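You operate a simulated robot arm through the tools that you are given. There is no shell and no other tool. Be economical: measure what you need, move in short steps, check, and stop when the job is done.

The job below is to be done with a simulated robot arm. You get a single attempt, and the scene is never put back.

Task
Flip the TV switch on, lay the remote on the wooden table facing the TV, put on channel 4.
Fine: turn the TV on with the remote.
Where things are to end (x, y in the base frame): remote within 0.06 m of [-1.05, 0.44].

It is judged by the outcome, as a careful person would: the job done as asked, and still so three seconds after it is handed in. It fails if anything else is knocked over, pushed out of place, dropped, spilled or broken.

Robot
A 7-joint arm with a two-finger parallel gripper on a trunk, on a base that drives. Base frame: it is fixed to the floor where the robot stands at the start and does not move with it; the origin is under the middle of the robot, x ahead of it, y to its left, z up. Units: m, degrees, N and s.
With the tool pointing down near the work surface it reaches from about 0.1 to 0.72 m from the robot's upright axis, wherever it stands. Its first joint turns from -166.0 to 166.0 degrees. Places, roughly: next button [0.5, 0.2, 0.4]; orange button [0.4, 0.2, 0.4]; tv screen [-0.6, 2.8, 2]; tv switch [-2.6, 2.9, 1.3]; wooden table [-1.7, 0.4, 0.8]. Payload 1.57 kg.
The TCP is the grasp point between the finger pads, 0.03 m short of the fingertips. In the tool frame z runs along the fingers and y along their closing line. Largest opening 0.11 m; finger width 0.024, thickness 0.012; the body of the gripper, 0.048 by 0.112 m, starts 0.078 m behind the TCP.
Orientation is told as [roll, pitch, yaw] about the base's x, y, z axes, in that order, counted from this pose: with the fingers straight down and closing along the base's y, the tool's x points along the base's -x, its y along +y and its z along -z.

Tools
- The arm moves only by the tool nudge_tool. Its argument "commands" is a list of rows, each an object of numbers (a shift or turn left out is 0, a gripper value left out holds the last): "dx", "dy", "dz": the shift along the tool's x, y, z in units of 30 mm (1.0 is 30 mm); "ax", "ay", "az": the turn, a rotation vector about the tool's x, y, z in units of 8 degrees (1.0 is 8 degrees); "fingers": the gripper command, from -1 (fully open) to 1 (shut), values between in proportion. In form: [{"dx": .., "dy": .., "dz": .., "ax": .., "ay": .., "az": .., "fingers": ..}, ...]. A call has 1 to 20 rows; each row shifts and turns the commanded pose from where the row before left it, along the tool's axes as they then stand. A call with a number of a shift or a turn outside -1 to 1 is refused whole. Each row takes 0.2 s and may step no farther than 0.05 m and 8.6 degrees from the row before; otherwise, or with a gripper value out of range, the whole call is refused. Where a pose cannot be reached the arm comes as near as it can. A force on the tool above 40 N (or 10 N above the force at the start of the call, whichever is more), or a blocked arm, ends the call early, and 0.2 s more pass. The fingers move at their own pace (about 0.045 m/s each) and stop on an object; they squeeze with about 37 N. The grip force told is the motor's: it shows also when the fingers shut on nothing. Time passes only in rows, and 0.2 s behind the last, so rows that do not move let the fingers close. The reply holds the time, the measured pose of the TCP, the force on the tool along the base axes, the opening and the grip force, in the units named above and with some noise, with the torque about the TCP (base axes, N m) and any sound that the robot's microphone picked up.
- Cameras (640 x 400 px; columns grow to the right, rows downward): "scene" is now at [-0.0699, 0.2042, 1.3062]; the picture's right is [0.95, 0.31, 0.00], its down [0.29, -0.88, -0.36] and it looks along [-0.11, 0.34, -0.93] (base axes); focal length 214 px, centre (320, 200). "wrist" rides on the gripper at [0.07, 0.016, -0.141] in the tool frame; the picture's right is [-0.23, 0.97, 0.00], its down [-0.86, -0.20, -0.48] and it looks along [-0.47, -0.11, 0.88] (tool axes); focal length 222 px, centre (320, 200). There is no depth. A picture from a camera that has moved, and an enlarged one, comes with that camera's place and axes in the base frame and with its lens. The place of the scene camera against the robot may be out by one fixed shift of up to 0.012 m in any direction.
- snapshot(camera): a new picture of that camera. No time passes.
- move_column(by): slides the trunk up (or, below 0, down) by that many m; the arm and the scene camera ride with it, the base frame stays. It gives what a move gives, with no picture.
- steer(legs): drives the robot by 1 to 6 legs, each [ahead, turn to the left] in m and degrees, along the robot's own axes; the way and the turn of a leg run together, so that a leg with both is an arc; at most 1.5 m and 180 degrees a leg. The arm and the cameras ride along, it lands a little off, and it stops where it bumps. It gives what a move gives.
- head_to(pan, tilt): turns the head with the scene camera to pan (to the left, within 155 degrees either way) and tilt (down, from -29 to 69), counted from straight ahead of the robot. It gives what a move gives.
- inspect(camera, box): a new picture of the part [left, top, right, bottom] of that camera's present view, enlarged. No time passes.
- close_job(): hands the job in; it is judged then, once.

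Go step by step. Nothing tells you exact positions but the pictures and the camera data: compare them with the known pose of the tool, close in by small moves and look again before you grip or let go. The budget is 120 turns and 78 pictures, counting those below and the enlarged ones. Unless the task says otherwise, let go and move clear before handing in, and close with one line.

The tools are called after ">>>" by a JSON object that holds its "fn" and its "kwargs". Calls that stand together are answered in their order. nudge_tool: Moves the arm, as the interface text tells. Its arguments: {"type":"object","properties":{"commands":{"type":"array","items":{"type":"object","properties":{"dx":{"type":"number"},"dy":{"type":"number"},"dz":{"type":"number"},"ax":{"type":"number"},"ay":{"type":"number"},"az":{"type":"number"},"fingers":{"type":"number"}}}}},"required":["commands"]} The other tools are called the same way: move_column (by) slides the trunk up or down; steer (legs) drives the base; head_to (pan, tilt) turns the head that bears the scene camera; snapshot (camera) takes a picture; inspect (camera, box) takes an enlarged picture of a part of a camera's view; close_job () hands the job in.

At the start:

```text
time_s: 0.0
tcp_pos: [0.2713, 0.3434, 0.9631]
ee_rot: [0.0, 0.0, 0.0]
force: [0.1, -0.6, 0.1]
wrist_torque: [-0.03, 0.02, 0.0]
grip_width: 0.1101
grip_force: 0.0
trunk travel left (down, up): [-0.275, 0.315]
robot x, y, heading: [0.0004, -0.0011, -0.1]
head pan, tilt: [108.4, 68.8]
```

scene: 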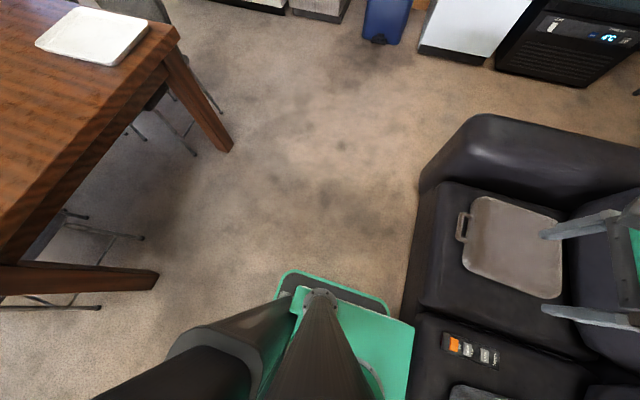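
wrist: 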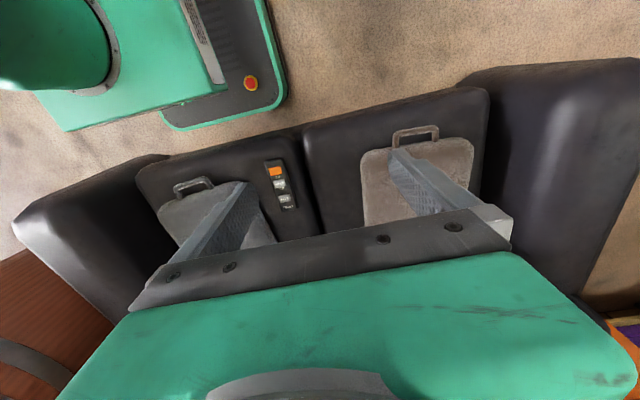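

The remote with its orange button lies on the sofa to my front-left, and the wooden table is behind-left. I'll look closely at the remote, and look towards the TV and switch.

>>> {"fn": "inspect", "kwargs": {"camera": "wrist", "box": [220, 130, 340, 230]}}

>>> {"fn": "head_to", "kwargs": {"pan": 102, "tilt": 0}}

>>> {"fn": "snapshot", "kwargs": {"camera": "scene"}}

```text
4.00 times, centred on (280, 180) of wrist
camera zoom: at [0.2024, 0.3606, 1.1038], right [0.23, 0.97, 0.0], down [0.86, -0.2, 0.48], along [0.47, -0.11, -0.88], focal length 888 px, centre (480, 280)
```

zoom: 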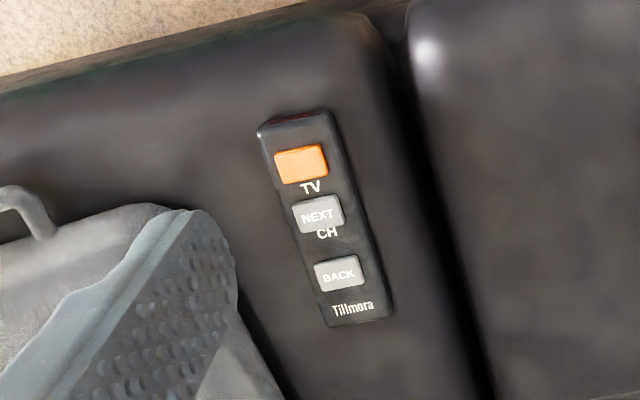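

```text
time_s: 1.4
tcp_pos: [0.2718, 0.3451, 0.9632]
ee_rot: [0.0, 0.1, 0.0]
force: [-1.2, -0.8, -0.2]
wrist_torque: [0.0, -0.01, -0.02]
grip_width: 0.1098
grip_force: 0.2
trunk travel left (down, up): [-0.275, 0.315]
robot x, y, heading: [-0.0021, 0.0016, -0.1]
head pan, tilt: [102.0, 0.0]
```

```text
74 pictures are left
camera scene: at [-0.071, 0.2392, 1.406], right [0.98, 0.21, 0.0], down [0.0, 0.0, -1.0], along [-0.21, 0.98, 0.0], focal length 214 px, centre (320, 200)
```

scene: 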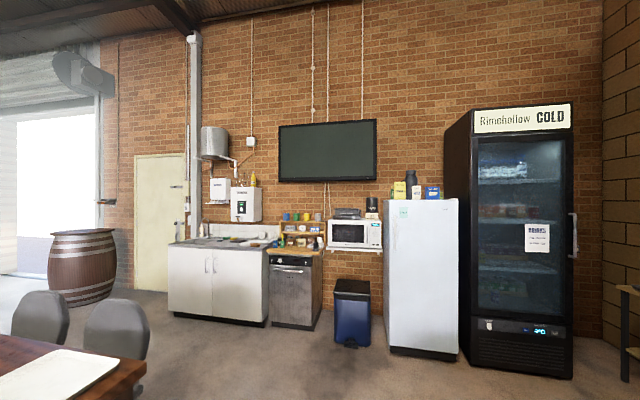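

The TV is dark on the brick wall. I'll zoom in on the switch spot (by the door's right jamb), the TV, and look at the table.

>>> {"fn": "inspect", "kwargs": {"camera": "scene", "box": [150, 160, 270, 235]}}

>>> {"fn": "inspect", "kwargs": {"camera": "scene", "box": [260, 100, 400, 200]}}

>>> {"fn": "head_to", "kwargs": {"pan": 155, "tilt": 35}}

>>> {"fn": "snapshot", "kwargs": {"camera": "scene"}}

```text
5.33 times, centred on (210, 198) of scene
camera zoom: at [-0.071, 0.2392, 1.406], right [0.98, 0.21, 0.0], down [0.0, 0.0, -1.0], along [-0.21, 0.98, 0.0], focal length 1144 px, centre (907, 213)
```

zoom: 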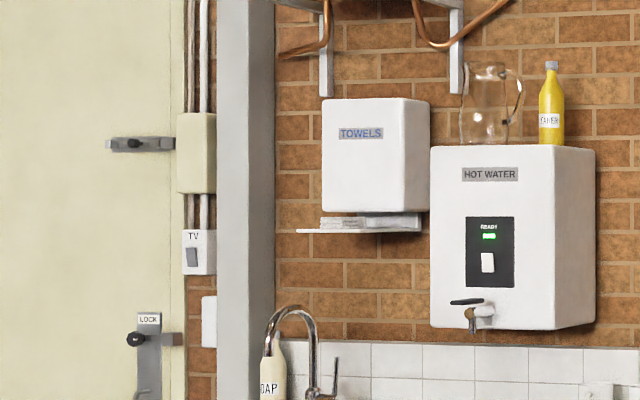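

```text
4.00 times, centred on (330, 150) of scene
camera zoom: at [-0.071, 0.2392, 1.406], right [0.98, 0.21, 0.0], down [0.0, 0.0, -1.0], along [-0.21, 0.98, 0.0], focal length 858 px, centre (280, 400)
```

zoom: 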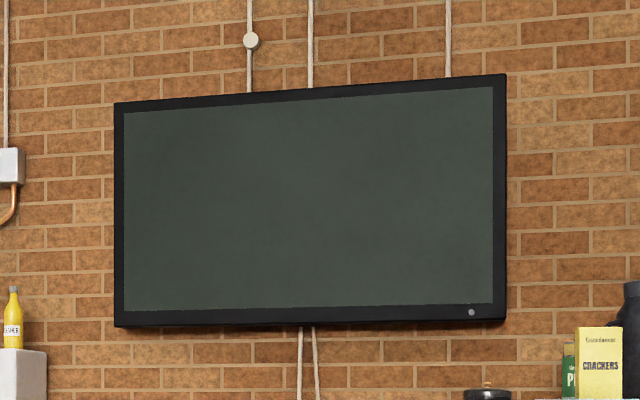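

```text
time_s: 2.6
tcp_pos: [0.2711, 0.3445, 0.963]
ee_rot: [0.0, 0.0, 0.0]
force: [-0.7, 0.0, -0.3]
wrist_torque: [-0.01, 0.01, 0.01]
grip_width: 0.1101
grip_force: 0.1
trunk travel left (down, up): [-0.275, 0.315]
robot x, y, heading: [-0.0025, 0.0006, 0.0]
head pan, tilt: [154.7, 35.0]
```

```text
71 pictures are left
camera scene: at [-0.1319, 0.1888, 1.3499], right [0.43, 0.9, 0.0], down [0.52, -0.25, -0.82], along [-0.74, 0.35, -0.57], focal length 214 px, centre (320, 200)
```

scene: 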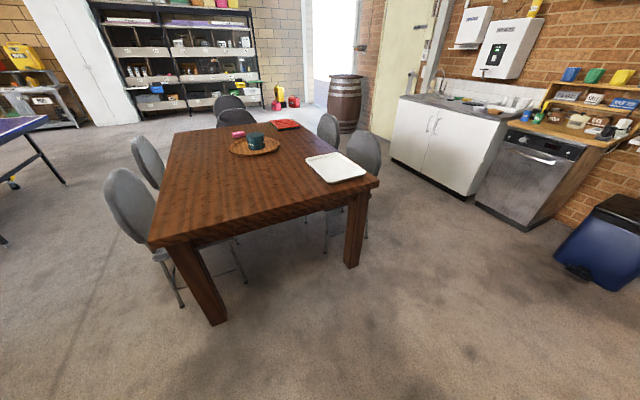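

The TV switch is a rocker on the wall by the door; its state I'll check close up. First I'll fetch the remote, near (0.49, 0.157, 0.4), lying along x with the orange end towards me; I move above it.

>>> {"fn": "nudge_tool", "kwargs": {"commands": [{"dx": -0.73, "dy": -0.62, "dz": 0.8, "fingers": -0.5}, {"dx": -0.73, "dy": -0.62, "dz": 0.8}, {"dx": -0.73, "dy": -0.62, "dz": 0.8}, {"dx": -0.73, "dy": -0.62, "dz": 0.8}, {"dx": -0.73, "dy": -0.62, "dz": 0.8}, {"dx": -0.73, "dy": -0.62, "dz": 0.8}, {"dx": -0.73, "dy": -0.62, "dz": 0.8}, {"dx": -0.73, "dy": -0.62, "dz": 0.8}, {"dx": -0.73, "dy": -0.62, "dz": 0.8}, {"dx": -0.73, "dy": -0.62, "dz": 0.8}]}}

>>> {"fn": "head_to", "kwargs": {"pan": 15, "tilt": 60}}

>>> {"fn": "snapshot", "kwargs": {"camera": "scene"}}

>>> {"fn": "snapshot", "kwargs": {"camera": "wrist"}}

```text
time_s: 4.8
tcp_pos: [0.4901, 0.1584, 0.72]
ee_rot: [0.1, 0.0, 0.0]
force: [-0.2, 0.8, -0.2]
wrist_torque: [0.02, -0.02, 0.04]
grip_width: 0.0825
grip_force: 0.0
trunk travel left (down, up): [-0.275, 0.315]
robot x, y, heading: [0.0019, -0.0018, 0.2]
head pan, tilt: [154.7, 35.0]
```

```text
time_s: 7.0
tcp_pos: [0.4903, 0.16, 0.7195]
ee_rot: [0.0, 0.1, 0.0]
force: [-0.1, 0.4, 0.0]
wrist_torque: [0.0, 0.0, 0.01]
grip_width: 0.0825
grip_force: 0.1
trunk travel left (down, up): [-0.275, 0.315]
robot x, y, heading: [-0.0019, 0.0009, 0.0]
head pan, tilt: [15.0, 60.0]
```

```text
70 pictures are left
camera scene: at [0.0121, 0.1684, 1.3156], right [0.26, -0.97, 0.0], down [-0.84, -0.22, -0.5], along [0.48, 0.13, -0.87], focal length 214 px, centre (320, 200)
```

scene: 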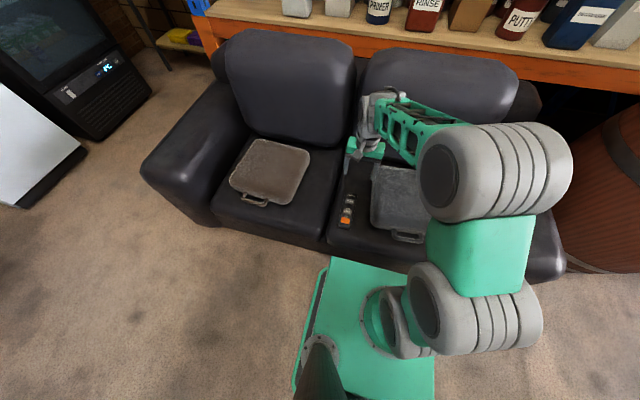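

```text
69 pictures are left
camera wrist: at [0.4206, 0.1752, 0.8613], right [0.23, 0.97, 0.0], down [0.86, -0.2, 0.48], along [0.47, -0.11, -0.88], focal length 222 px, centre (320, 200)
```

wrist: 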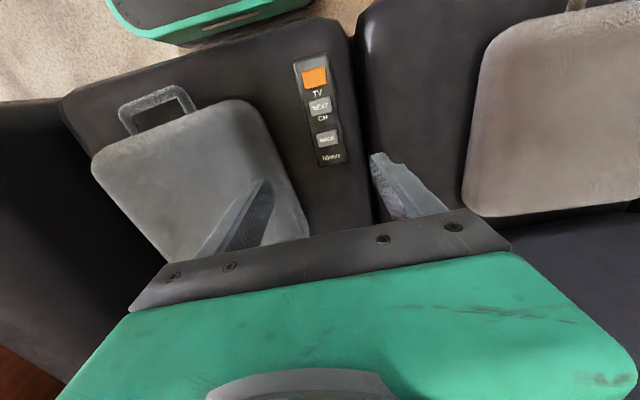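

The remote's top triangulates to z≈0.447, centre (0.478, 0.166), clear of the tray. I descend to just above grasp height and check.

>>> {"fn": "nudge_tool", "kwargs": {"commands": [{"dx": 0.4, "dy": 0.23, "dz": 1}, {"dz": 1}, {"dz": 1}, {"dz": 1}, {"dz": 1}, {"dz": 1}, {"dz": 1}, {"dz": 0.8}]}}

>>> {"fn": "snapshot", "kwargs": {"camera": "wrist"}}

>>> {"fn": "inspect", "kwargs": {"camera": "scene", "box": [300, 130, 420, 240]}}

```text
time_s: 8.8
tcp_pos: [0.4812, 0.1649, 0.4881]
ee_rot: [0.1, 0.0, 0.0]
force: [-0.1, -0.2, 0.4]
wrist_torque: [-0.03, -0.02, 0.02]
grip_width: 0.0823
grip_force: 0.0
trunk travel left (down, up): [-0.275, 0.315]
robot x, y, heading: [-0.0021, 0.0005, -0.1]
head pan, tilt: [15.0, 60.0]
```

```text
68 pictures are left
camera wrist: at [0.4121, 0.1805, 0.6297], right [0.23, 0.97, 0.0], down [0.85, -0.2, 0.48], along [0.47, -0.11, -0.88], focal length 222 px, centre (320, 200)
```

wrist: 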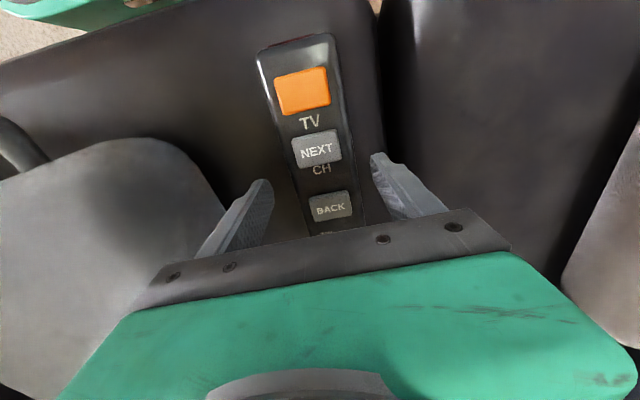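

```text
3.64 times, centred on (360, 185) of scene
camera zoom: at [0.012, 0.1683, 1.3156], right [0.26, -0.97, 0.0], down [-0.84, -0.22, -0.5], along [0.48, 0.13, -0.87], focal length 780 px, centre (174, 254)
```

zoom: 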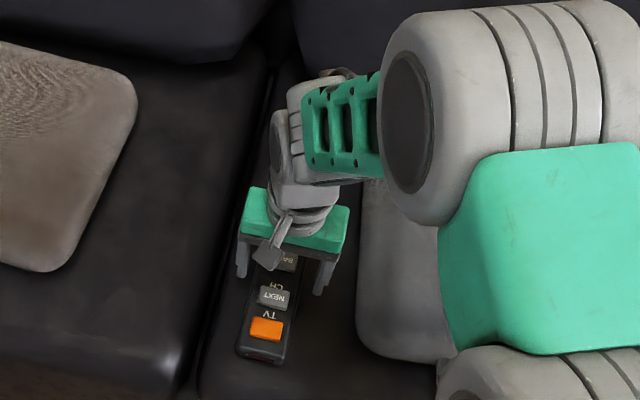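

Consistent with the estimate, and the fingers straddle it. I go down carefully for contact with the cushion.

>>> {"fn": "nudge_tool", "kwargs": {"commands": [{"dx": 0.1, "dz": 0.5}, {"dz": 0.4}, {"dz": 0.3}, {"dz": 0.2}]}}

>>> {"fn": "snapshot", "kwargs": {"camera": "wrist"}}

```text
time_s: 9.8
tcp_pos: [0.4755, 0.165, 0.4508]
ee_rot: [0.1, 0.0, 0.0]
force: [-12.4, -1.0, 35.0]
wrist_torque: [-1.2, 0.72, -0.4]
grip_width: 0.0827
grip_force: 0.1
trunk travel left (down, up): [-0.275, 0.315]
robot x, y, heading: [-0.0004, 0.0011, -0.2]
head pan, tilt: [15.0, 60.0]
```

```text
66 pictures are left
camera wrist: at [0.4068, 0.1814, 0.5907], right [0.23, 0.97, 0.0], down [0.85, -0.2, 0.48], along [0.47, -0.11, -0.88], focal length 222 px, centre (320, 200)
```

wrist: 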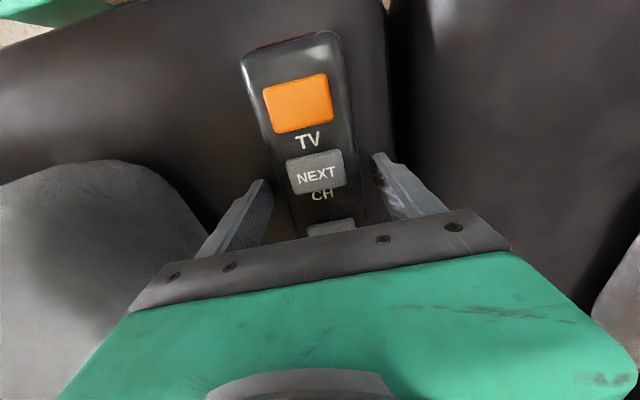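

The tips touch the cushion (z≈0.42). I back off slightly and close.

>>> {"fn": "nudge_tool", "kwargs": {"commands": [{"dz": -0.15}, {"fingers": 1}, {"fingers": 1}, {"fingers": 1}, {"fingers": 1}, {"fingers": 1}]}}

>>> {"fn": "nudge_tool", "kwargs": {"commands": [{"dz": -0.5}, {"dz": -0.8}, {"dz": -1}, {"dz": -1}]}}

>>> {"fn": "snapshot", "kwargs": {"camera": "wrist"}}

```text
time_s: 11.2
tcp_pos: [0.4757, 0.1644, 0.4499]
ee_rot: [0.1, 0.1, 0.0]
force: [0.6, -0.7, 0.8]
wrist_torque: [0.02, -0.13, -0.04]
grip_width: 0.0614
grip_force: 37.4
trunk travel left (down, up): [-0.275, 0.315]
robot x, y, heading: [-0.0003, 0.001, 0.1]
head pan, tilt: [15.0, 60.0]
```

```text
time_s: 12.2
tcp_pos: [0.475, 0.1627, 0.5509]
ee_rot: [0.1, 0.2, 0.0]
force: [0.1, -0.7, -2.2]
wrist_torque: [-0.02, 0.01, 0.01]
grip_width: 0.0613
grip_force: 37.1
trunk travel left (down, up): [-0.275, 0.315]
robot x, y, heading: [-0.0011, -0.0047, -0.1]
head pan, tilt: [15.0, 60.0]
```

```text
65 pictures are left
camera wrist: at [0.4061, 0.1791, 0.6917], right [0.23, 0.97, 0.0], down [0.86, -0.2, 0.48], along [0.47, -0.11, -0.88], focal length 222 px, centre (320, 200)
```

wrist: 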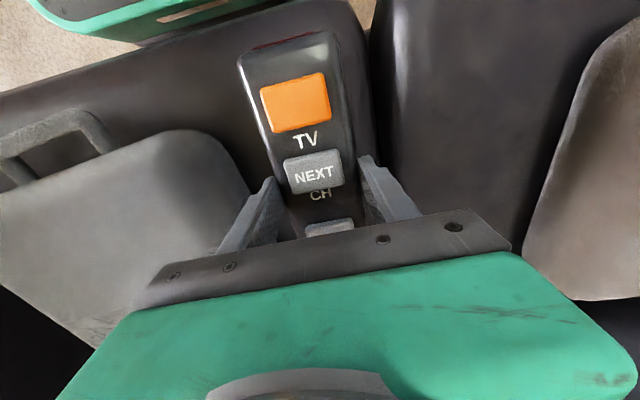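

The remote is gripped firmly. I'll lift it high and pull it in, then back away from the sofa, turn left and stop alongside the table.

>>> {"fn": "nudge_tool", "kwargs": {"commands": [{"dz": -1}, {"dz": -1}, {"dz": -1}, {"dz": -1, "dx": 0.5}, {"dz": -1, "dx": 0.6}, {"dz": -1, "dx": 0.6}, {"dz": -1, "dx": 0.6}, {"dz": -1, "dx": 0.6}, {"dz": -1, "dx": 0.6}, {"dz": -1, "dx": 0.6}, {"dz": -1, "dx": 0.6}, {"dz": -1}, {"dz": -1}, {"dz": -1}]}}

>>> {"fn": "steer", "kwargs": {"legs": [[-0.45, 0]]}}

>>> {"fn": "head_to", "kwargs": {"pan": 110, "tilt": 50}}

>>> {"fn": "snapshot", "kwargs": {"camera": "scene"}}

>>> {"fn": "snapshot", "kwargs": {"camera": "wrist"}}

```text
time_s: 15.2
tcp_pos: [0.335, 0.1643, 0.9706]
ee_rot: [0.0, 0.1, 0.0]
force: [0.2, 0.1, -2.8]
wrist_torque: [-0.01, 0.04, 0.01]
grip_width: 0.0611
grip_force: 37.0
trunk travel left (down, up): [-0.275, 0.315]
robot x, y, heading: [0.001, -0.0021, 0.1]
head pan, tilt: [15.0, 60.0]
```

```text
time_s: 18.0
tcp_pos: [-0.1207, 0.1644, 0.9711]
ee_rot: [0.0, 0.1, -0.1]
force: [1.6, 0.0, -2.4]
wrist_torque: [-0.04, 0.03, 0.0]
grip_width: 0.0613
grip_force: 36.8
trunk travel left (down, up): [-0.275, 0.315]
robot x, y, heading: [-0.4554, 0.0005, -0.1]
head pan, tilt: [15.0, 60.0]
```

```text
time_s: 19.7
tcp_pos: [-0.1202, 0.1638, 0.9712]
ee_rot: [0.1, 0.0, -0.1]
force: [-0.3, -0.2, -2.1]
wrist_torque: [0.03, 0.03, 0.0]
grip_width: 0.0615
grip_force: 37.0
trunk travel left (down, up): [-0.275, 0.315]
robot x, y, heading: [-0.4557, -0.001, 0.1]
head pan, tilt: [110.0, 50.0]
```

```text
64 pictures are left
camera scene: at [-0.5333, 0.224, 1.3281], right [0.94, 0.34, 0.0], down [0.26, -0.72, -0.64], along [-0.22, 0.6, -0.77], focal length 214 px, centre (320, 200)
```

scene: 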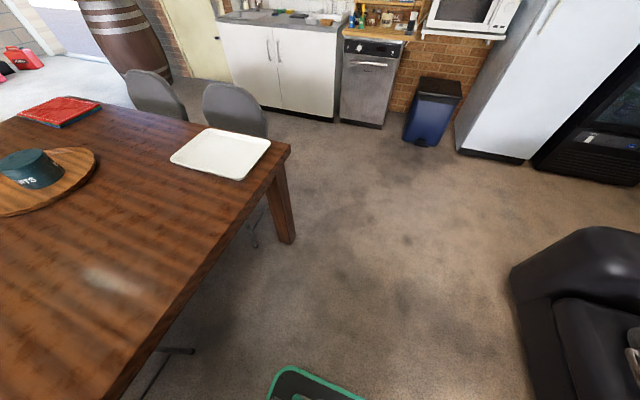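

```text
63 pictures are left
camera wrist: at [-0.1893, 0.1807, 1.1116], right [0.23, 0.97, 0.0], down [0.85, -0.2, 0.48], along [0.47, -0.11, -0.88], focal length 222 px, centre (320, 200)
```

wrist: 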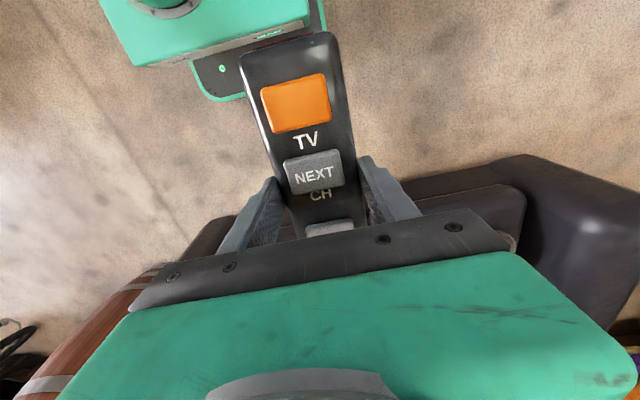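

Space is clear: table edge near x≈-0.9. I turn left and drive to beside the target.

>>> {"fn": "steer", "kwargs": {"legs": [[0, 90], [0.42, 0]]}}

>>> {"fn": "head_to", "kwargs": {"pan": 80, "tilt": 50}}

>>> {"fn": "snapshot", "kwargs": {"camera": "scene"}}

```text
time_s: 26.0
tcp_pos: [-0.6032, 0.753, 0.9709]
ee_rot: [0.0, -0.1, 88.7]
force: [0.2, -0.2, -2.5]
wrist_torque: [-0.01, 0.03, 0.03]
grip_width: 0.0613
grip_force: 36.9
trunk travel left (down, up): [-0.275, 0.315]
robot x, y, heading: [-0.4439, 0.4142, 88.8]
head pan, tilt: [110.0, 50.0]
```

```text
time_s: 27.0
tcp_pos: [-0.6027, 0.7538, 0.9702]
ee_rot: [0.0, -0.1, 88.7]
force: [0.3, 0.4, -2.3]
wrist_torque: [-0.04, 0.0, 0.03]
grip_width: 0.0615
grip_force: 36.4
trunk travel left (down, up): [-0.275, 0.315]
robot x, y, heading: [-0.4452, 0.4142, 88.8]
head pan, tilt: [80.0, 50.0]
```

```text
62 pictures are left
camera scene: at [-0.6698, 0.3704, 1.3282], right [0.19, 0.98, 0.0], down [0.75, -0.15, -0.64], along [-0.63, 0.13, -0.77], focal length 214 px, centre (320, 200)
```

scene: 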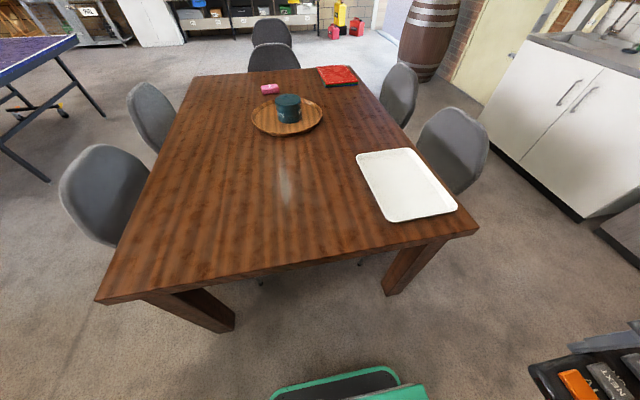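

The target spot is clear, tray starts about y≥0.65. I swing the remote over the target at height, then rotate it so its orange end points at the TV (about 78° in the base frame).

>>> {"fn": "nudge_tool", "kwargs": {"commands": [{"dx": 0.72, "dy": 0.977}, {"dx": 0.72, "dy": 0.977}, {"dx": 0.72, "dy": 0.977}, {"dx": 0.72, "dy": 0.977}, {"dx": 0.72, "dy": 0.977}, {"dx": 0.72, "dy": 0.977}, {"dx": 0.72, "dy": 0.977}, {"dx": 0.72, "dy": 0.977}, {"dx": 0.72, "dy": 0.977}, {"dx": 0.72, "dy": 0.977}, {"dx": 0.72, "dy": 0.977}, {"dx": 0.72, "dy": 0.977}, {"dx": 0.72, "dy": 0.977}, {"dx": 0.72, "dy": 0.977}, {"dx": 0.72, "dy": 0.977}]}}

>>> {"fn": "nudge_tool", "kwargs": {"commands": [{"az": -1}, {"az": -1}, {"az": -1}, {"az": -1}, {"az": -1}, {"az": -1}, {"az": -1}, {"az": -1}, {"az": -1}, {"az": -1}, {"az": -1}, {"az": -1}, {"az": -1}, {"az": -1}, {"az": -1}, {"az": -1}, {"az": -1}, {"az": -1}, {"az": -1}, {"az": -1}]}}

```text
time_s: 30.2
tcp_pos: [-1.0395, 0.445, 0.9706]
ee_rot: [-0.1, -0.1, 88.7]
force: [0.3, 0.4, -1.4]
wrist_torque: [0.01, 0.01, -0.03]
grip_width: 0.0616
grip_force: 36.6
out of reach, approached as far as the arm can: row 15
trunk travel left (down, up): [-0.275, 0.315]
robot x, y, heading: [-0.4437, 0.415, 88.9]
head pan, tilt: [80.0, 50.0]
```

```text
time_s: 34.4
tcp_pos: [-1.0388, 0.446, 0.9697]
ee_rot: [-0.1, 0.0, -111.2]
force: [-0.8, 0.5, -1.3]
wrist_torque: [0.01, -0.04, 0.03]
grip_width: 0.0615
grip_force: 36.7
trunk travel left (down, up): [-0.275, 0.315]
robot x, y, heading: [-0.4473, 0.4149, 88.5]
head pan, tilt: [80.0, 50.0]
```

Orientation needs about 9° more; then I lower toward the table and look.

>>> {"fn": "nudge_tool", "kwargs": {"commands": [{"az": -0.6}, {"az": -0.56}, {"dz": 1}, {"dz": 1}, {"dz": 1}]}}

>>> {"fn": "snapshot", "kwargs": {"camera": "scene"}}

>>> {"fn": "snapshot", "kwargs": {"camera": "wrist"}}

```text
time_s: 35.6
tcp_pos: [-1.0401, 0.4483, 0.8787]
ee_rot: [0.1, 0.0, -101.9]
force: [0.3, 1.0, -2.1]
wrist_torque: [-0.01, 0.02, -0.04]
grip_width: 0.0617
grip_force: 37.0
trunk travel left (down, up): [-0.275, 0.315]
robot x, y, heading: [-0.4503, 0.4134, 88.8]
head pan, tilt: [80.0, 50.0]
```

```text
61 pictures are left
camera scene: at [-0.67, 0.3704, 1.3281], right [0.2, 0.98, 0.0], down [0.75, -0.15, -0.64], along [-0.63, 0.13, -0.77], focal length 214 px, centre (320, 200)
```

scene: 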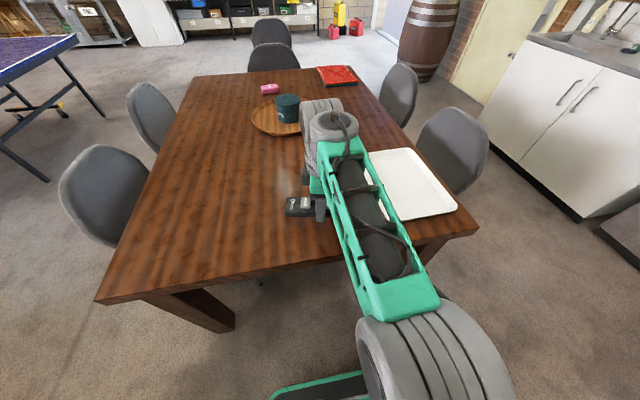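

```text
60 pictures are left
camera wrist: at [-1.0081, 0.5131, 1.0194], right [0.91, -0.42, 0.0], down [-0.37, -0.79, 0.48], along [-0.2, -0.43, -0.88], focal length 222 px, centre (320, 200)
```

wrist: 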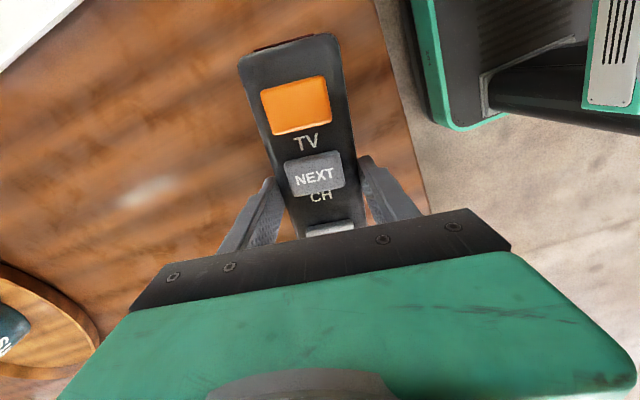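

Facing the TV over bare wood. I lower gently until contact.

>>> {"fn": "nudge_tool", "kwargs": {"commands": [{"dz": 0.7}, {"dz": 0.5}, {"dz": 0.3}, {"dz": 0.2}]}}

>>> {"fn": "inspect", "kwargs": {"camera": "scene", "box": [260, 160, 380, 240]}}

```text
time_s: 36.6
tcp_pos: [-1.0398, 0.4485, 0.828]
ee_rot: [0.1, 0.0, -102.0]
force: [-0.2, 0.0, -1.2]
wrist_torque: [0.0, 0.0, 0.01]
grip_width: 0.0612
grip_force: 37.1
trunk travel left (down, up): [-0.275, 0.315]
robot x, y, heading: [-0.4464, 0.4132, 88.6]
head pan, tilt: [80.0, 50.0]
```

```text
5.00 times, centred on (320, 200) of scene
camera zoom: at [-0.6701, 0.3704, 1.3281], right [0.2, 0.98, 0.0], down [0.75, -0.15, -0.64], along [-0.63, 0.13, -0.77], focal length 1072 px, centre (320, 200)
```

zoom: 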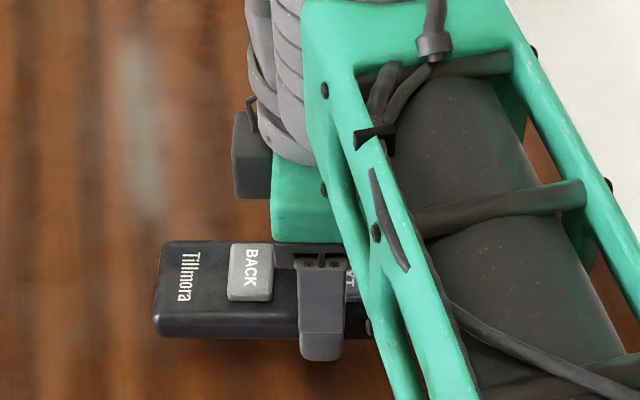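

>>> {"fn": "nudge_tool", "kwargs": {"commands": [{"dz": 0.3}, {"dz": 0.3}, {"dz": 0.2}, {"dz": 0.2}, {"dz": 0.2}, {"dz": 0.15}, {"dz": 0.15}, {"dz": 0.15}, {"dz": 0.15}]}}

```text
time_s: 38.4
tcp_pos: [-1.0379, 0.4466, 0.7909]
ee_rot: [-0.9, -0.2, -101.9]
force: [12.5, 0.4, 14.3]
wrist_torque: [0.02, -1.01, 0.02]
grip_width: 0.0613
grip_force: 37.0
trunk travel left (down, up): [-0.275, 0.315]
robot x, y, heading: [-0.445, 0.4155, 88.8]
head pan, tilt: [80.0, 50.0]
stopped in row 8: the force on the tool passed its limit at 45 N (the readings are from after the stop); the commanded pose is now the measured one
```

Contact with the table at TCP z≈0.79. I release the remote and lift off.

>>> {"fn": "nudge_tool", "kwargs": {"commands": [{"dz": -0.05}, {"fingers": -0.5}, {"fingers": -0.5}, {"fingers": -0.5}]}}

>>> {"fn": "nudge_tool", "kwargs": {"commands": [{"dz": -0.5}, {"dz": -1}, {"dz": -1}, {"dz": -1}, {"dz": -1}, {"dz": -1}]}}

>>> {"fn": "snapshot", "kwargs": {"camera": "wrist"}}

```text
time_s: 39.4
tcp_pos: [-1.0397, 0.4468, 0.7902]
ee_rot: [-0.9, -0.4, -102.0]
force: [-11.7, 7.1, 16.1]
wrist_torque: [0.22, -0.32, 0.3]
grip_width: 0.071
grip_force: 0.1
trunk travel left (down, up): [-0.275, 0.315]
robot x, y, heading: [-0.446, 0.4164, 88.7]
head pan, tilt: [80.0, 50.0]
```

```text
time_s: 40.8
tcp_pos: [-1.0387, 0.4439, 0.9531]
ee_rot: [-0.5, -0.2, -101.9]
force: [0.4, -0.8, 0.7]
wrist_torque: [0.0, 0.03, -0.04]
grip_width: 0.0827
grip_force: 0.1
trunk travel left (down, up): [-0.275, 0.315]
robot x, y, heading: [-0.4458, 0.4156, 88.7]
head pan, tilt: [80.0, 50.0]
```

```text
58 pictures are left
camera wrist: at [-1.0058, 0.5089, 1.0934], right [0.91, -0.42, -0.01], down [-0.37, -0.79, 0.48], along [-0.21, -0.43, -0.88], focal length 222 px, centre (320, 200)
```

wrist: 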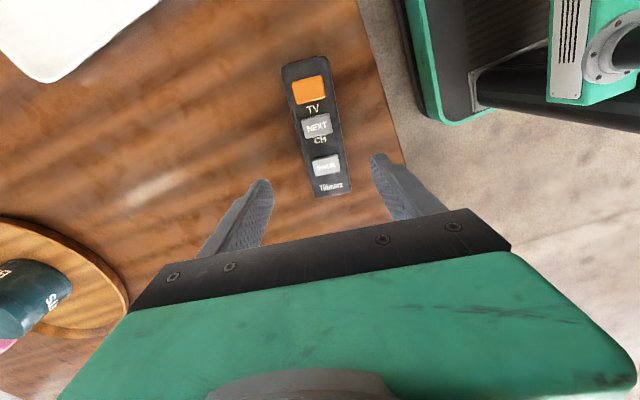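

The remote lies at about (-1.037, 0.445), pointing at the TV. Now I turn the wrist back, tuck the arm and prepare for the drive to the wall switch.

>>> {"fn": "nudge_tool", "kwargs": {"commands": [{"az": 1, "fingers": 1}, {"az": 1}, {"az": 1}, {"az": 1}, {"az": 1}, {"az": 1}, {"az": 1}, {"az": 1}, {"az": 1}, {"az": 1}, {"az": 1}, {"az": 1}, {"az": 1}, {"az": 1}, {"az": 1}, {"az": 1}, {"az": 1}, {"az": 1}, {"az": 1}, {"az": 1}]}}

>>> {"fn": "nudge_tool", "kwargs": {"commands": [{"dx": -0.72, "dy": -0.977, "dz": -0.2}, {"dx": -0.72, "dy": -0.977, "dz": -0.2}, {"dx": -0.72, "dy": -0.977, "dz": -0.2}, {"dx": -0.72, "dy": -0.977, "dz": -0.2}, {"dx": -0.72, "dy": -0.977, "dz": -0.2}, {"dx": -0.72, "dy": -0.977, "dz": -0.2}, {"dx": -0.72, "dy": -0.977, "dz": -0.2}, {"dx": -0.72, "dy": -0.977, "dz": -0.2}, {"dx": -0.72, "dy": -0.977, "dz": -0.2}, {"dx": -0.72, "dy": -0.977, "dz": -0.2}, {"dx": -0.72, "dy": -0.977, "dz": -0.2}, {"dx": -0.72, "dy": -0.977, "dz": -0.2}, {"dx": -0.72, "dy": -0.977, "dz": -0.2}, {"dx": -0.72, "dy": -0.977, "dz": -0.2}, {"dx": -0.5, "dy": -0.8}, {"az": 1}]}}

>>> {"fn": "head_to", "kwargs": {"pan": 40, "tilt": 35}}

>>> {"fn": "snapshot", "kwargs": {"camera": "scene"}}

```text
time_s: 45.0
tcp_pos: [-1.0378, 0.4461, 0.9549]
ee_rot: [0.8, -0.1, 97.9]
force: [0.2, 0.1, -0.4]
wrist_torque: [0.0, 0.02, -0.01]
grip_width: 0.0
grip_force: 21.8
trunk travel left (down, up): [-0.275, 0.315]
robot x, y, heading: [-0.445, 0.4142, 88.7]
head pan, tilt: [80.0, 50.0]
```

```text
time_s: 48.4
tcp_pos: [-0.6516, 0.8218, 1.0311]
ee_rot: [0.8, 0.0, 90.0]
force: [0.5, 0.3, 0.2]
wrist_torque: [0.03, 0.0, -0.01]
grip_width: 0.0
grip_force: 21.0
trunk travel left (down, up): [-0.275, 0.315]
robot x, y, heading: [-0.4495, 0.4175, 88.6]
head pan, tilt: [80.0, 50.0]
```

```text
time_s: 49.4
tcp_pos: [-0.652, 0.821, 1.032]
ee_rot: [0.8, 0.1, 90.1]
force: [0.6, -0.2, -0.8]
wrist_torque: [0.03, 0.03, -0.01]
grip_width: 0.0
grip_force: 21.2
trunk travel left (down, up): [-0.275, 0.315]
robot x, y, heading: [-0.4464, 0.4142, 88.5]
head pan, tilt: [40.0, 35.0]
```

```text
57 pictures are left
camera scene: at [-0.6494, 0.4239, 1.3499], right [0.78, 0.63, 0.0], down [0.36, -0.45, -0.82], along [-0.51, 0.64, -0.57], focal length 214 px, centre (320, 200)
```

scene: 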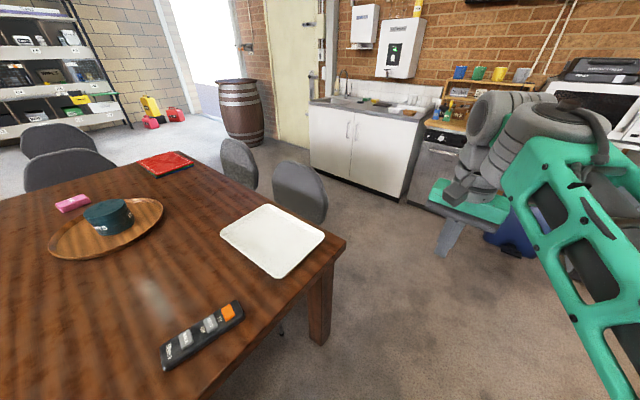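

The remote is well placed. I drive through the aisle between chairs and the sink cabinet (y≈1.75) toward the switch at the door.

>>> {"fn": "steer", "kwargs": {"legs": [[1.33, 0], [0, 91]]}}

>>> {"fn": "head_to", "kwargs": {"pan": 0, "tilt": 40}}

>>> {"fn": "snapshot", "kwargs": {"camera": "scene"}}

```text
time_s: 60.0
tcp_pos: [-0.8125, 1.5664, 1.0302]
ee_rot: [0.7, 0.1, 179.2]
force: [-0.2, -0.5, -0.5]
wrist_torque: [0.0, 0.0, 0.01]
grip_width: 0.0
grip_force: 21.2
trunk travel left (down, up): [-0.275, 0.315]
robot x, y, heading: [-0.405, 1.7677, 177.8]
head pan, tilt: [40.0, 35.0]
```

```text
time_s: 61.1
tcp_pos: [-0.8134, 1.5663, 1.0325]
ee_rot: [0.7, 0.0, 179.3]
force: [-0.1, 0.0, 0.0]
wrist_torque: [-0.04, 0.02, -0.04]
grip_width: 0.0001
grip_force: 21.3
trunk travel left (down, up): [-0.275, 0.315]
robot x, y, heading: [-0.4041, 1.768, 178.0]
head pan, tilt: [0.0, 40.0]
```

```text
56 pictures are left
camera scene: at [-0.427, 1.6086, 1.3423], right [0.03, 1.0, 0.0], down [0.64, -0.02, -0.77], along [-0.77, 0.03, -0.64], focal length 214 px, centre (320, 200)
```

scene: 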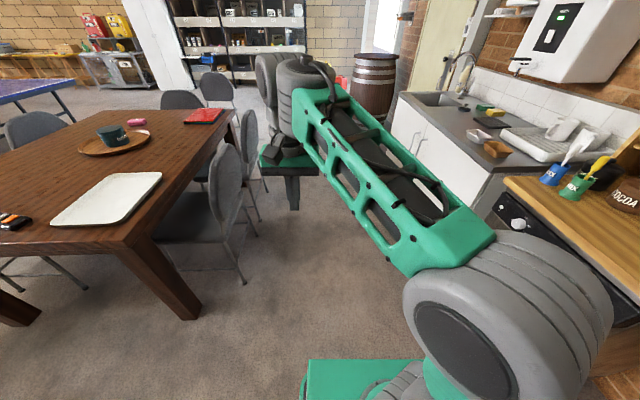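

The aisle is clear. I drive on west, then turn to face the wall.

>>> {"fn": "steer", "kwargs": {"legs": [[1.5, 1], [0.83, 0], [0, -89]]}}

>>> {"fn": "head_to", "kwargs": {"pan": -5, "tilt": 20}}

>>> {"fn": "snapshot", "kwargs": {"camera": "scene"}}

```text
time_s: 76.3
tcp_pos: [-2.9733, 2.2203, 1.0315]
ee_rot: [0.6, 0.1, 93.2]
force: [-0.2, -0.4, 0.7]
wrist_torque: [-0.01, -0.02, 0.0]
grip_width: 0.0
grip_force: 21.2
trunk travel left (down, up): [-0.275, 0.315]
robot x, y, heading: [-2.7476, 1.8225, 91.7]
head pan, tilt: [0.0, 40.0]
```

```text
time_s: 77.2
tcp_pos: [-2.9737, 2.2193, 1.0331]
ee_rot: [0.8, 0.1, 93.2]
force: [0.0, -0.3, -0.2]
wrist_torque: [-0.01, 0.0, -0.01]
grip_width: 0.0001
grip_force: 21.5
trunk travel left (down, up): [-0.275, 0.315]
robot x, y, heading: [-2.7507, 1.8275, 91.8]
head pan, tilt: [-5.0, 20.0]
```

```text
55 pictures are left
camera scene: at [-2.8864, 1.8495, 1.3737], right [1.0, -0.05, 0.0], down [-0.02, -0.34, -0.94], along [0.05, 0.94, -0.34], focal length 214 px, centre (320, 200)
```

scene: 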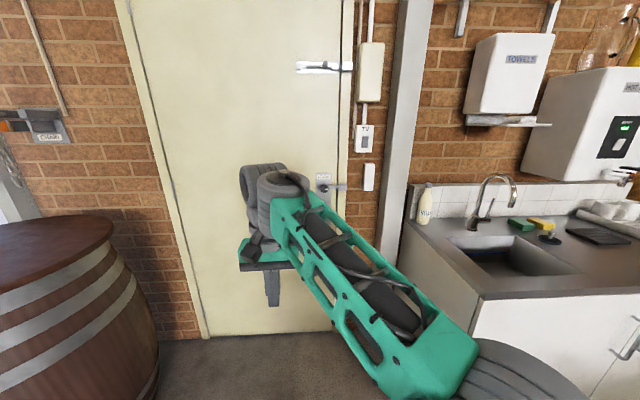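

>>> {"fn": "inspect", "kwargs": {"camera": "scene", "box": [335, 110, 395, 200]}}

```text
4.44 times, centred on (365, 155) of scene
camera zoom: at [-2.8864, 1.8495, 1.3737], right [1.0, -0.05, 0.0], down [-0.02, -0.34, -0.94], along [0.05, 0.94, -0.34], focal length 953 px, centre (120, 400)
```

zoom: 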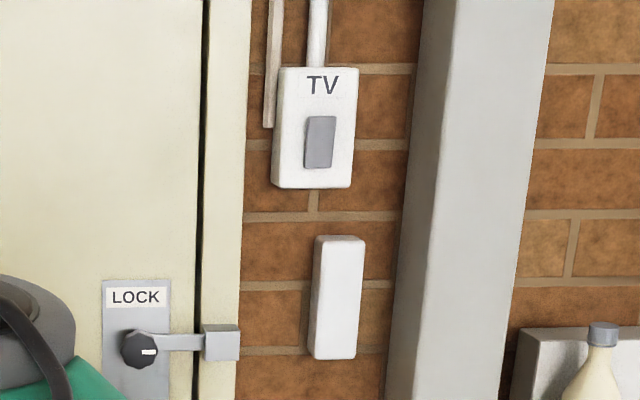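

The rocker is at about (-2.613, 2.9, 1.285); its lower edge seems to stick out (off). I raise the trunk, then extend and pitch the tool to point horizontally at the wall.

>>> {"fn": "move_column", "kwargs": {"by": 0.24}}

>>> {"fn": "nudge_tool", "kwargs": {"commands": [{"dx": -0.5, "dy": -1}, {"dx": -0.5, "dy": -1}, {"dx": -0.5, "dy": -1}, {"dx": -0.5, "dy": -1}, {"dx": -0.5, "dy": -1}, {"dx": -0.5, "dy": -1}, {"dx": -0.5, "dy": -1}, {"dx": -0.5, "dy": -1}, {"dx": -0.5, "dy": -1}, {"dy": -1}]}}

>>> {"fn": "nudge_tool", "kwargs": {"commands": [{"ay": -1}, {"ay": -1}, {"ay": -1}, {"ay": -1}, {"ay": -1}, {"ay": -1}, {"ay": -1}, {"ay": -1}, {"ay": -1}, {"ay": -1}, {"ay": -1}, {"ay": -0.25}]}}

>>> {"fn": "snapshot", "kwargs": {"camera": "scene"}}

>>> {"fn": "snapshot", "kwargs": {"camera": "wrist"}}

```text
time_s: 79.7
tcp_pos: [-2.9735, 2.22, 1.2714]
ee_rot: [0.7, 0.2, 93.3]
force: [1.1, -0.3, -0.7]
wrist_torque: [0.0, 0.03, -0.01]
grip_width: 0.0
grip_force: 21.1
trunk travel left (down, up): [-0.515, 0.075]
robot x, y, heading: [-2.746, 1.8237, 92.0]
head pan, tilt: [-5.0, 20.0]
```

```text
time_s: 81.9
tcp_pos: [-2.6815, 2.3748, 1.2686]
ee_rot: [0.8, 0.1, 93.2]
force: [0.1, 0.0, -0.2]
wrist_torque: [0.0, 0.01, -0.01]
grip_width: 0.0
grip_force: 20.9
trunk travel left (down, up): [-0.515, 0.075]
robot x, y, heading: [-2.7467, 1.8222, 91.9]
head pan, tilt: [-5.0, 20.0]
```

```text
time_s: 84.5
tcp_pos: [-2.6836, 2.3688, 1.2816]
ee_rot: [0.8, -29.3, 92.8]
force: [-0.3, 0.1, -0.1]
wrist_torque: [-0.02, 0.02, 0.02]
grip_width: 0.0003
grip_force: 21.0
out of reach, approached as far as the arm can: row 4, 5, 6, 7, 8, 9, 10, 11, 12
trunk travel left (down, up): [-0.515, 0.075]
robot x, y, heading: [-2.7446, 1.8279, 91.9]
head pan, tilt: [-5.0, 20.0]
```

```text
53 pictures are left
camera scene: at [-2.8864, 1.8494, 1.6138], right [1.0, -0.05, 0.0], down [-0.02, -0.34, -0.94], along [0.05, 0.94, -0.34], focal length 214 px, centre (320, 200)
```

scene: 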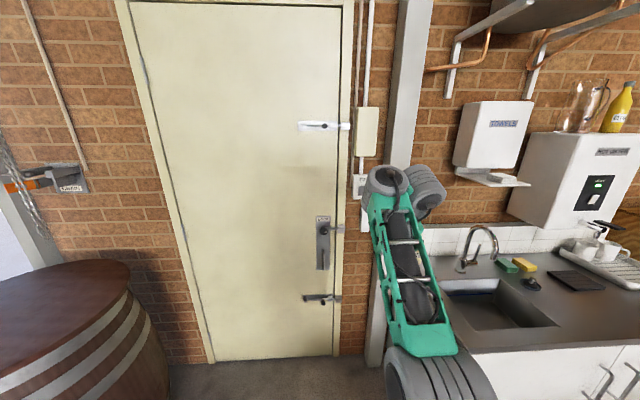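

```text
52 pictures are left
camera wrist: at [-2.6905, 2.2386, 1.3698], right [-0.98, 0.14, 0.12], down [0.18, 0.52, 0.83], along [0.06, 0.84, -0.54], focal length 222 px, centre (320, 200)
```

wrist: 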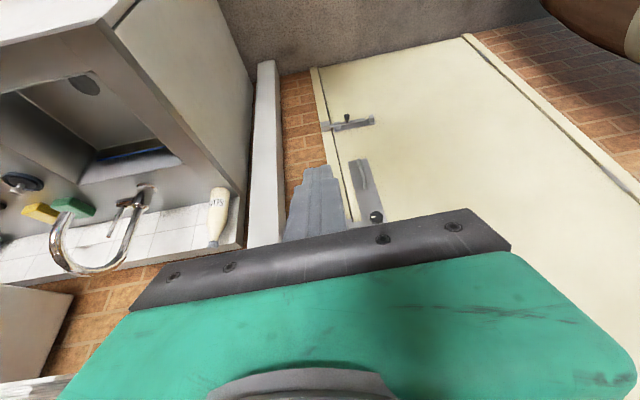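

The pitch was limited while the arm is folded. I'll check where the commanded pose now stands.

>>> {"fn": "nudge_tool", "kwargs": {"commands": [{"dz": 0.5}]}}

```text
time_s: 84.9
tcp_pos: [-2.6872, 2.3734, 1.2822]
ee_rot: [0.9, -29.3, 92.7]
force: [0.8, 0.3, 0.5]
wrist_torque: [0.01, 0.01, 0.01]
grip_width: 0.0
grip_force: 21.2
out of reach, approached as far as the arm can: row 1
trunk travel left (down, up): [-0.515, 0.075]
robot x, y, heading: [-2.7501, 1.8238, 92.0]
head pan, tilt: [-5.0, 20.0]
```

>>> {"fn": "nudge_tool", "kwargs": {"commands": [{"dz": 1}, {"dz": 1}, {"dz": 1}, {"dz": 1}]}}

```text
time_s: 85.9
tcp_pos: [-2.6928, 2.439, 1.2769]
ee_rot: [0.8, -28.9, 92.8]
force: [0.0, 0.6, -0.1]
wrist_torque: [0.0, 0.0, 0.01]
grip_width: 0.0
grip_force: 21.2
out of reach, approached as far as the arm can: row 1, 2, 3, 4
trunk travel left (down, up): [-0.515, 0.075]
robot x, y, heading: [-2.7479, 1.8232, 91.8]
head pan, tilt: [-5.0, 20.0]
```

The wrist stalls at 29° of pitch, but that is enough: the fingertip corner leads the gripper body. I set the commanded pose back to a reachable tilt and check.

>>> {"fn": "nudge_tool", "kwargs": {"commands": [{"ay": 1}, {"ay": 1}, {"ay": 1}, {"ay": 1}, {"ay": 1}, {"ay": 1}, {"ay": 1}]}}

>>> {"fn": "nudge_tool", "kwargs": {"commands": [{"ay": 0.6}, {"ay": 0.05}]}}

>>> {"fn": "snapshot", "kwargs": {"camera": "scene"}}

```text
time_s: 86.8
tcp_pos: [-2.6919, 2.4366, 1.2722]
ee_rot: [0.6, -1.5, 93.4]
force: [3.2, 25.1, -34.5]
wrist_torque: [-0.38, 0.12, 0.05]
grip_width: 0.0
grip_force: 21.6
out of reach, approached as far as the arm can: row 4
trunk travel left (down, up): [-0.515, 0.075]
robot x, y, heading: [-2.7493, 1.8232, 91.9]
head pan, tilt: [-5.0, 20.0]
stopped in row 4: the force on the tool passed its limit at 136 N (the readings are from after the stop); the commanded pose is now the measured one
```

```text
time_s: 87.1
tcp_pos: [-2.692, 2.4396, 1.27]
ee_rot: [0.5, -1.1, 93.7]
force: [0.8, 12.6, -17.9]
wrist_torque: [-0.25, 0.06, 0.02]
grip_width: 0.0
grip_force: 21.3
out of reach, approached as far as the arm can: row 1
trunk travel left (down, up): [-0.515, 0.075]
robot x, y, heading: [-2.7466, 1.8276, 91.9]
head pan, tilt: [-5.0, 20.0]
stopped in row 1: the force on the tool passed its limit at 80 N (the readings are from after the stop); the commanded pose is now the measured one
```

```text
51 pictures are left
camera scene: at [-2.8863, 1.8501, 1.6137], right [1.0, -0.05, 0.0], down [-0.02, -0.34, -0.94], along [0.05, 0.94, -0.34], focal length 214 px, centre (320, 200)
```

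scene: 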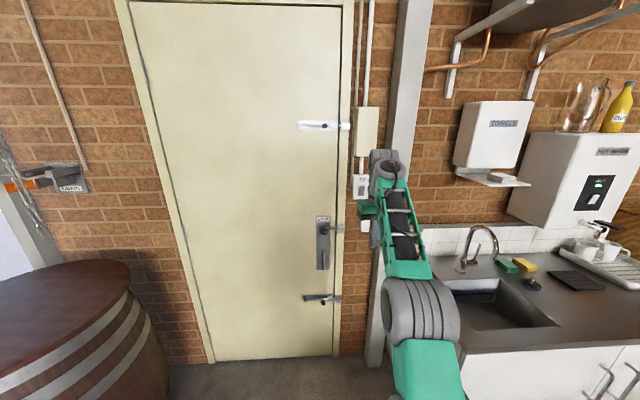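

The arm is nearly stretched here. I retract some and retry the pitch nearer in.

>>> {"fn": "nudge_tool", "kwargs": {"commands": [{"dx": 0.5}, {"dx": 1}, {"dx": 1}, {"dx": 1}, {"dx": 1}, {"dx": 1}]}}

>>> {"fn": "nudge_tool", "kwargs": {"commands": [{"ay": -1}, {"ay": -1}, {"ay": -1}, {"ay": -1}, {"ay": -1}, {"ay": -1}]}}

```text
time_s: 88.5
tcp_pos: [-2.6812, 2.2692, 1.2679]
ee_rot: [0.4, -1.3, 93.7]
force: [-0.3, -0.1, -0.1]
wrist_torque: [-0.03, -0.04, 0.01]
grip_width: 0.0001
grip_force: 21.5
trunk travel left (down, up): [-0.515, 0.075]
robot x, y, heading: [-2.7474, 1.8207, 91.9]
head pan, tilt: [-5.0, 20.0]
```

```text
time_s: 89.9
tcp_pos: [-2.6928, 2.2565, 1.3596]
ee_rot: [0.3, -44.8, 93.1]
force: [0.1, 0.0, -0.7]
wrist_torque: [-0.02, 0.0, -0.02]
grip_width: 0.0
grip_force: 20.8
out of reach, approached as far as the arm can: row 2, 5, 6
trunk travel left (down, up): [-0.515, 0.075]
robot x, y, heading: [-2.7479, 1.8248, 92.0]
head pan, tilt: [-5.0, 20.0]
```

The pitch limit depends on the forearm slope, so I settle for about 27° tilt, which suffices for pressing with the tip.

>>> {"fn": "nudge_tool", "kwargs": {"commands": [{"ay": 0.7}, {"ay": 0.7}, {"ay": 0.7}, {"ay": 0.7}, {"dz": 0.01}]}}

>>> {"fn": "head_to", "kwargs": {"pan": -20, "tilt": 20}}

>>> {"fn": "snapshot", "kwargs": {"camera": "scene"}}

>>> {"fn": "snapshot", "kwargs": {"camera": "wrist"}}

```text
time_s: 91.1
tcp_pos: [-2.6926, 2.2585, 1.3579]
ee_rot: [0.5, -23.6, 93.4]
force: [-0.1, 0.7, 0.1]
wrist_torque: [0.01, -0.01, 0.0]
grip_width: 0.0002
grip_force: 21.5
trunk travel left (down, up): [-0.515, 0.075]
robot x, y, heading: [-2.7501, 1.8219, 92.1]
head pan, tilt: [-5.0, 20.0]
```

```text
time_s: 91.9
tcp_pos: [-2.6923, 2.2579, 1.3592]
ee_rot: [0.5, -23.6, 93.5]
force: [0.3, 0.8, 0.3]
wrist_torque: [0.01, -0.01, -0.02]
grip_width: 0.0001
grip_force: 21.2
trunk travel left (down, up): [-0.515, 0.075]
robot x, y, heading: [-2.748, 1.8281, 91.7]
head pan, tilt: [-20.0, 20.0]
```

```text
50 pictures are left
camera scene: at [-2.8625, 1.845, 1.6138], right [0.95, -0.31, 0.0], down [-0.11, -0.33, -0.94], along [0.29, 0.89, -0.34], focal length 214 px, centre (320, 200)
```

scene: 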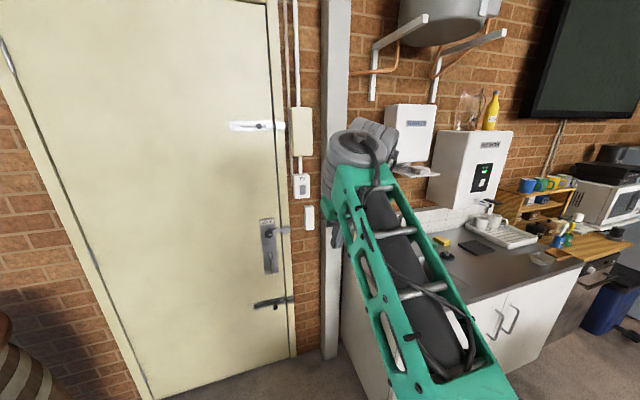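

```text
49 pictures are left
camera wrist: at [-2.6999, 2.1367, 1.4604], right [-0.98, 0.15, 0.1], down [0.17, 0.6, 0.78], along [0.05, 0.78, -0.62], focal length 222 px, centre (320, 200)
```

wrist: 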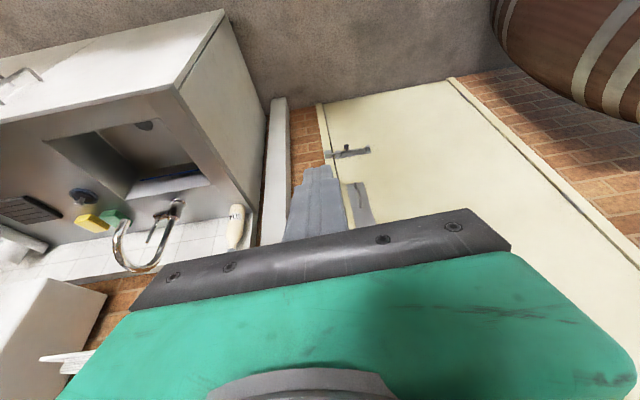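

>>> {"fn": "inspect", "kwargs": {"camera": "scene", "box": [280, 160, 340, 240]}}

```text
5.00 times, centred on (310, 200) of scene
camera zoom: at [-2.8625, 1.845, 1.6138], right [0.95, -0.31, 0.0], down [-0.11, -0.33, -0.94], along [0.29, 0.89, -0.34], focal length 1072 px, centre (370, 200)
```

zoom: 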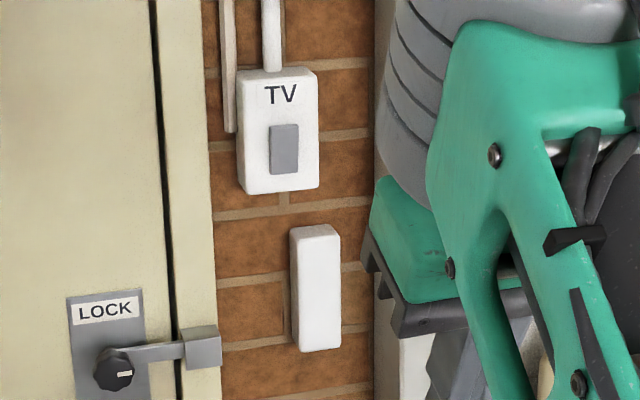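

The rocker face triangulates to (-2.62, 2.876, 1.287). I drive ahead 0.44 m to get within comfortable reach.

>>> {"fn": "steer", "kwargs": {"legs": [[0.44, 0]]}}

>>> {"fn": "head_to", "kwargs": {"pan": -5, "tilt": 25}}

>>> {"fn": "snapshot", "kwargs": {"camera": "scene"}}

>>> {"fn": "snapshot", "kwargs": {"camera": "wrist"}}

```text
time_s: 94.6
tcp_pos: [-2.7104, 2.7015, 1.3595]
ee_rot: [0.5, -23.5, 93.7]
force: [-0.3, -0.1, 0.1]
wrist_torque: [0.04, 0.03, 0.0]
grip_width: 0.0
grip_force: 21.7
trunk travel left (down, up): [-0.515, 0.075]
robot x, y, heading: [-2.7664, 2.2704, 92.3]
head pan, tilt: [-20.0, 20.0]
```

```text
time_s: 95.3
tcp_pos: [-2.7103, 2.7015, 1.3582]
ee_rot: [0.5, -23.5, 93.8]
force: [0.6, 0.2, 0.3]
wrist_torque: [0.05, -0.02, -0.02]
grip_width: 0.0
grip_force: 21.2
trunk travel left (down, up): [-0.515, 0.075]
robot x, y, heading: [-2.763, 2.2669, 92.3]
head pan, tilt: [-5.0, 25.0]
```

```text
47 pictures are left
camera scene: at [-2.9026, 2.2911, 1.6057], right [1.0, -0.05, 0.0], down [-0.02, -0.42, -0.91], along [0.04, 0.91, -0.42], focal length 214 px, centre (320, 200)
```

scene: 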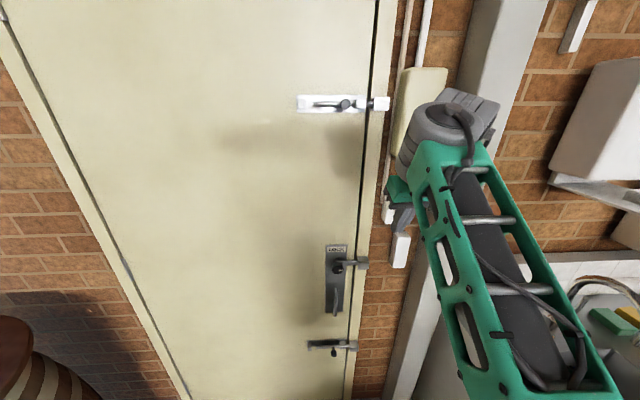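

```text
46 pictures are left
camera wrist: at [-2.7175, 2.5803, 1.4603], right [-0.99, 0.14, 0.1], down [0.16, 0.6, 0.78], along [0.05, 0.78, -0.62], focal length 222 px, centre (320, 200)
```

wrist: 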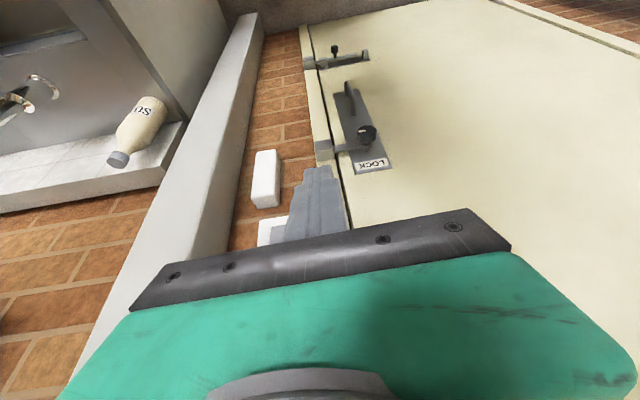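

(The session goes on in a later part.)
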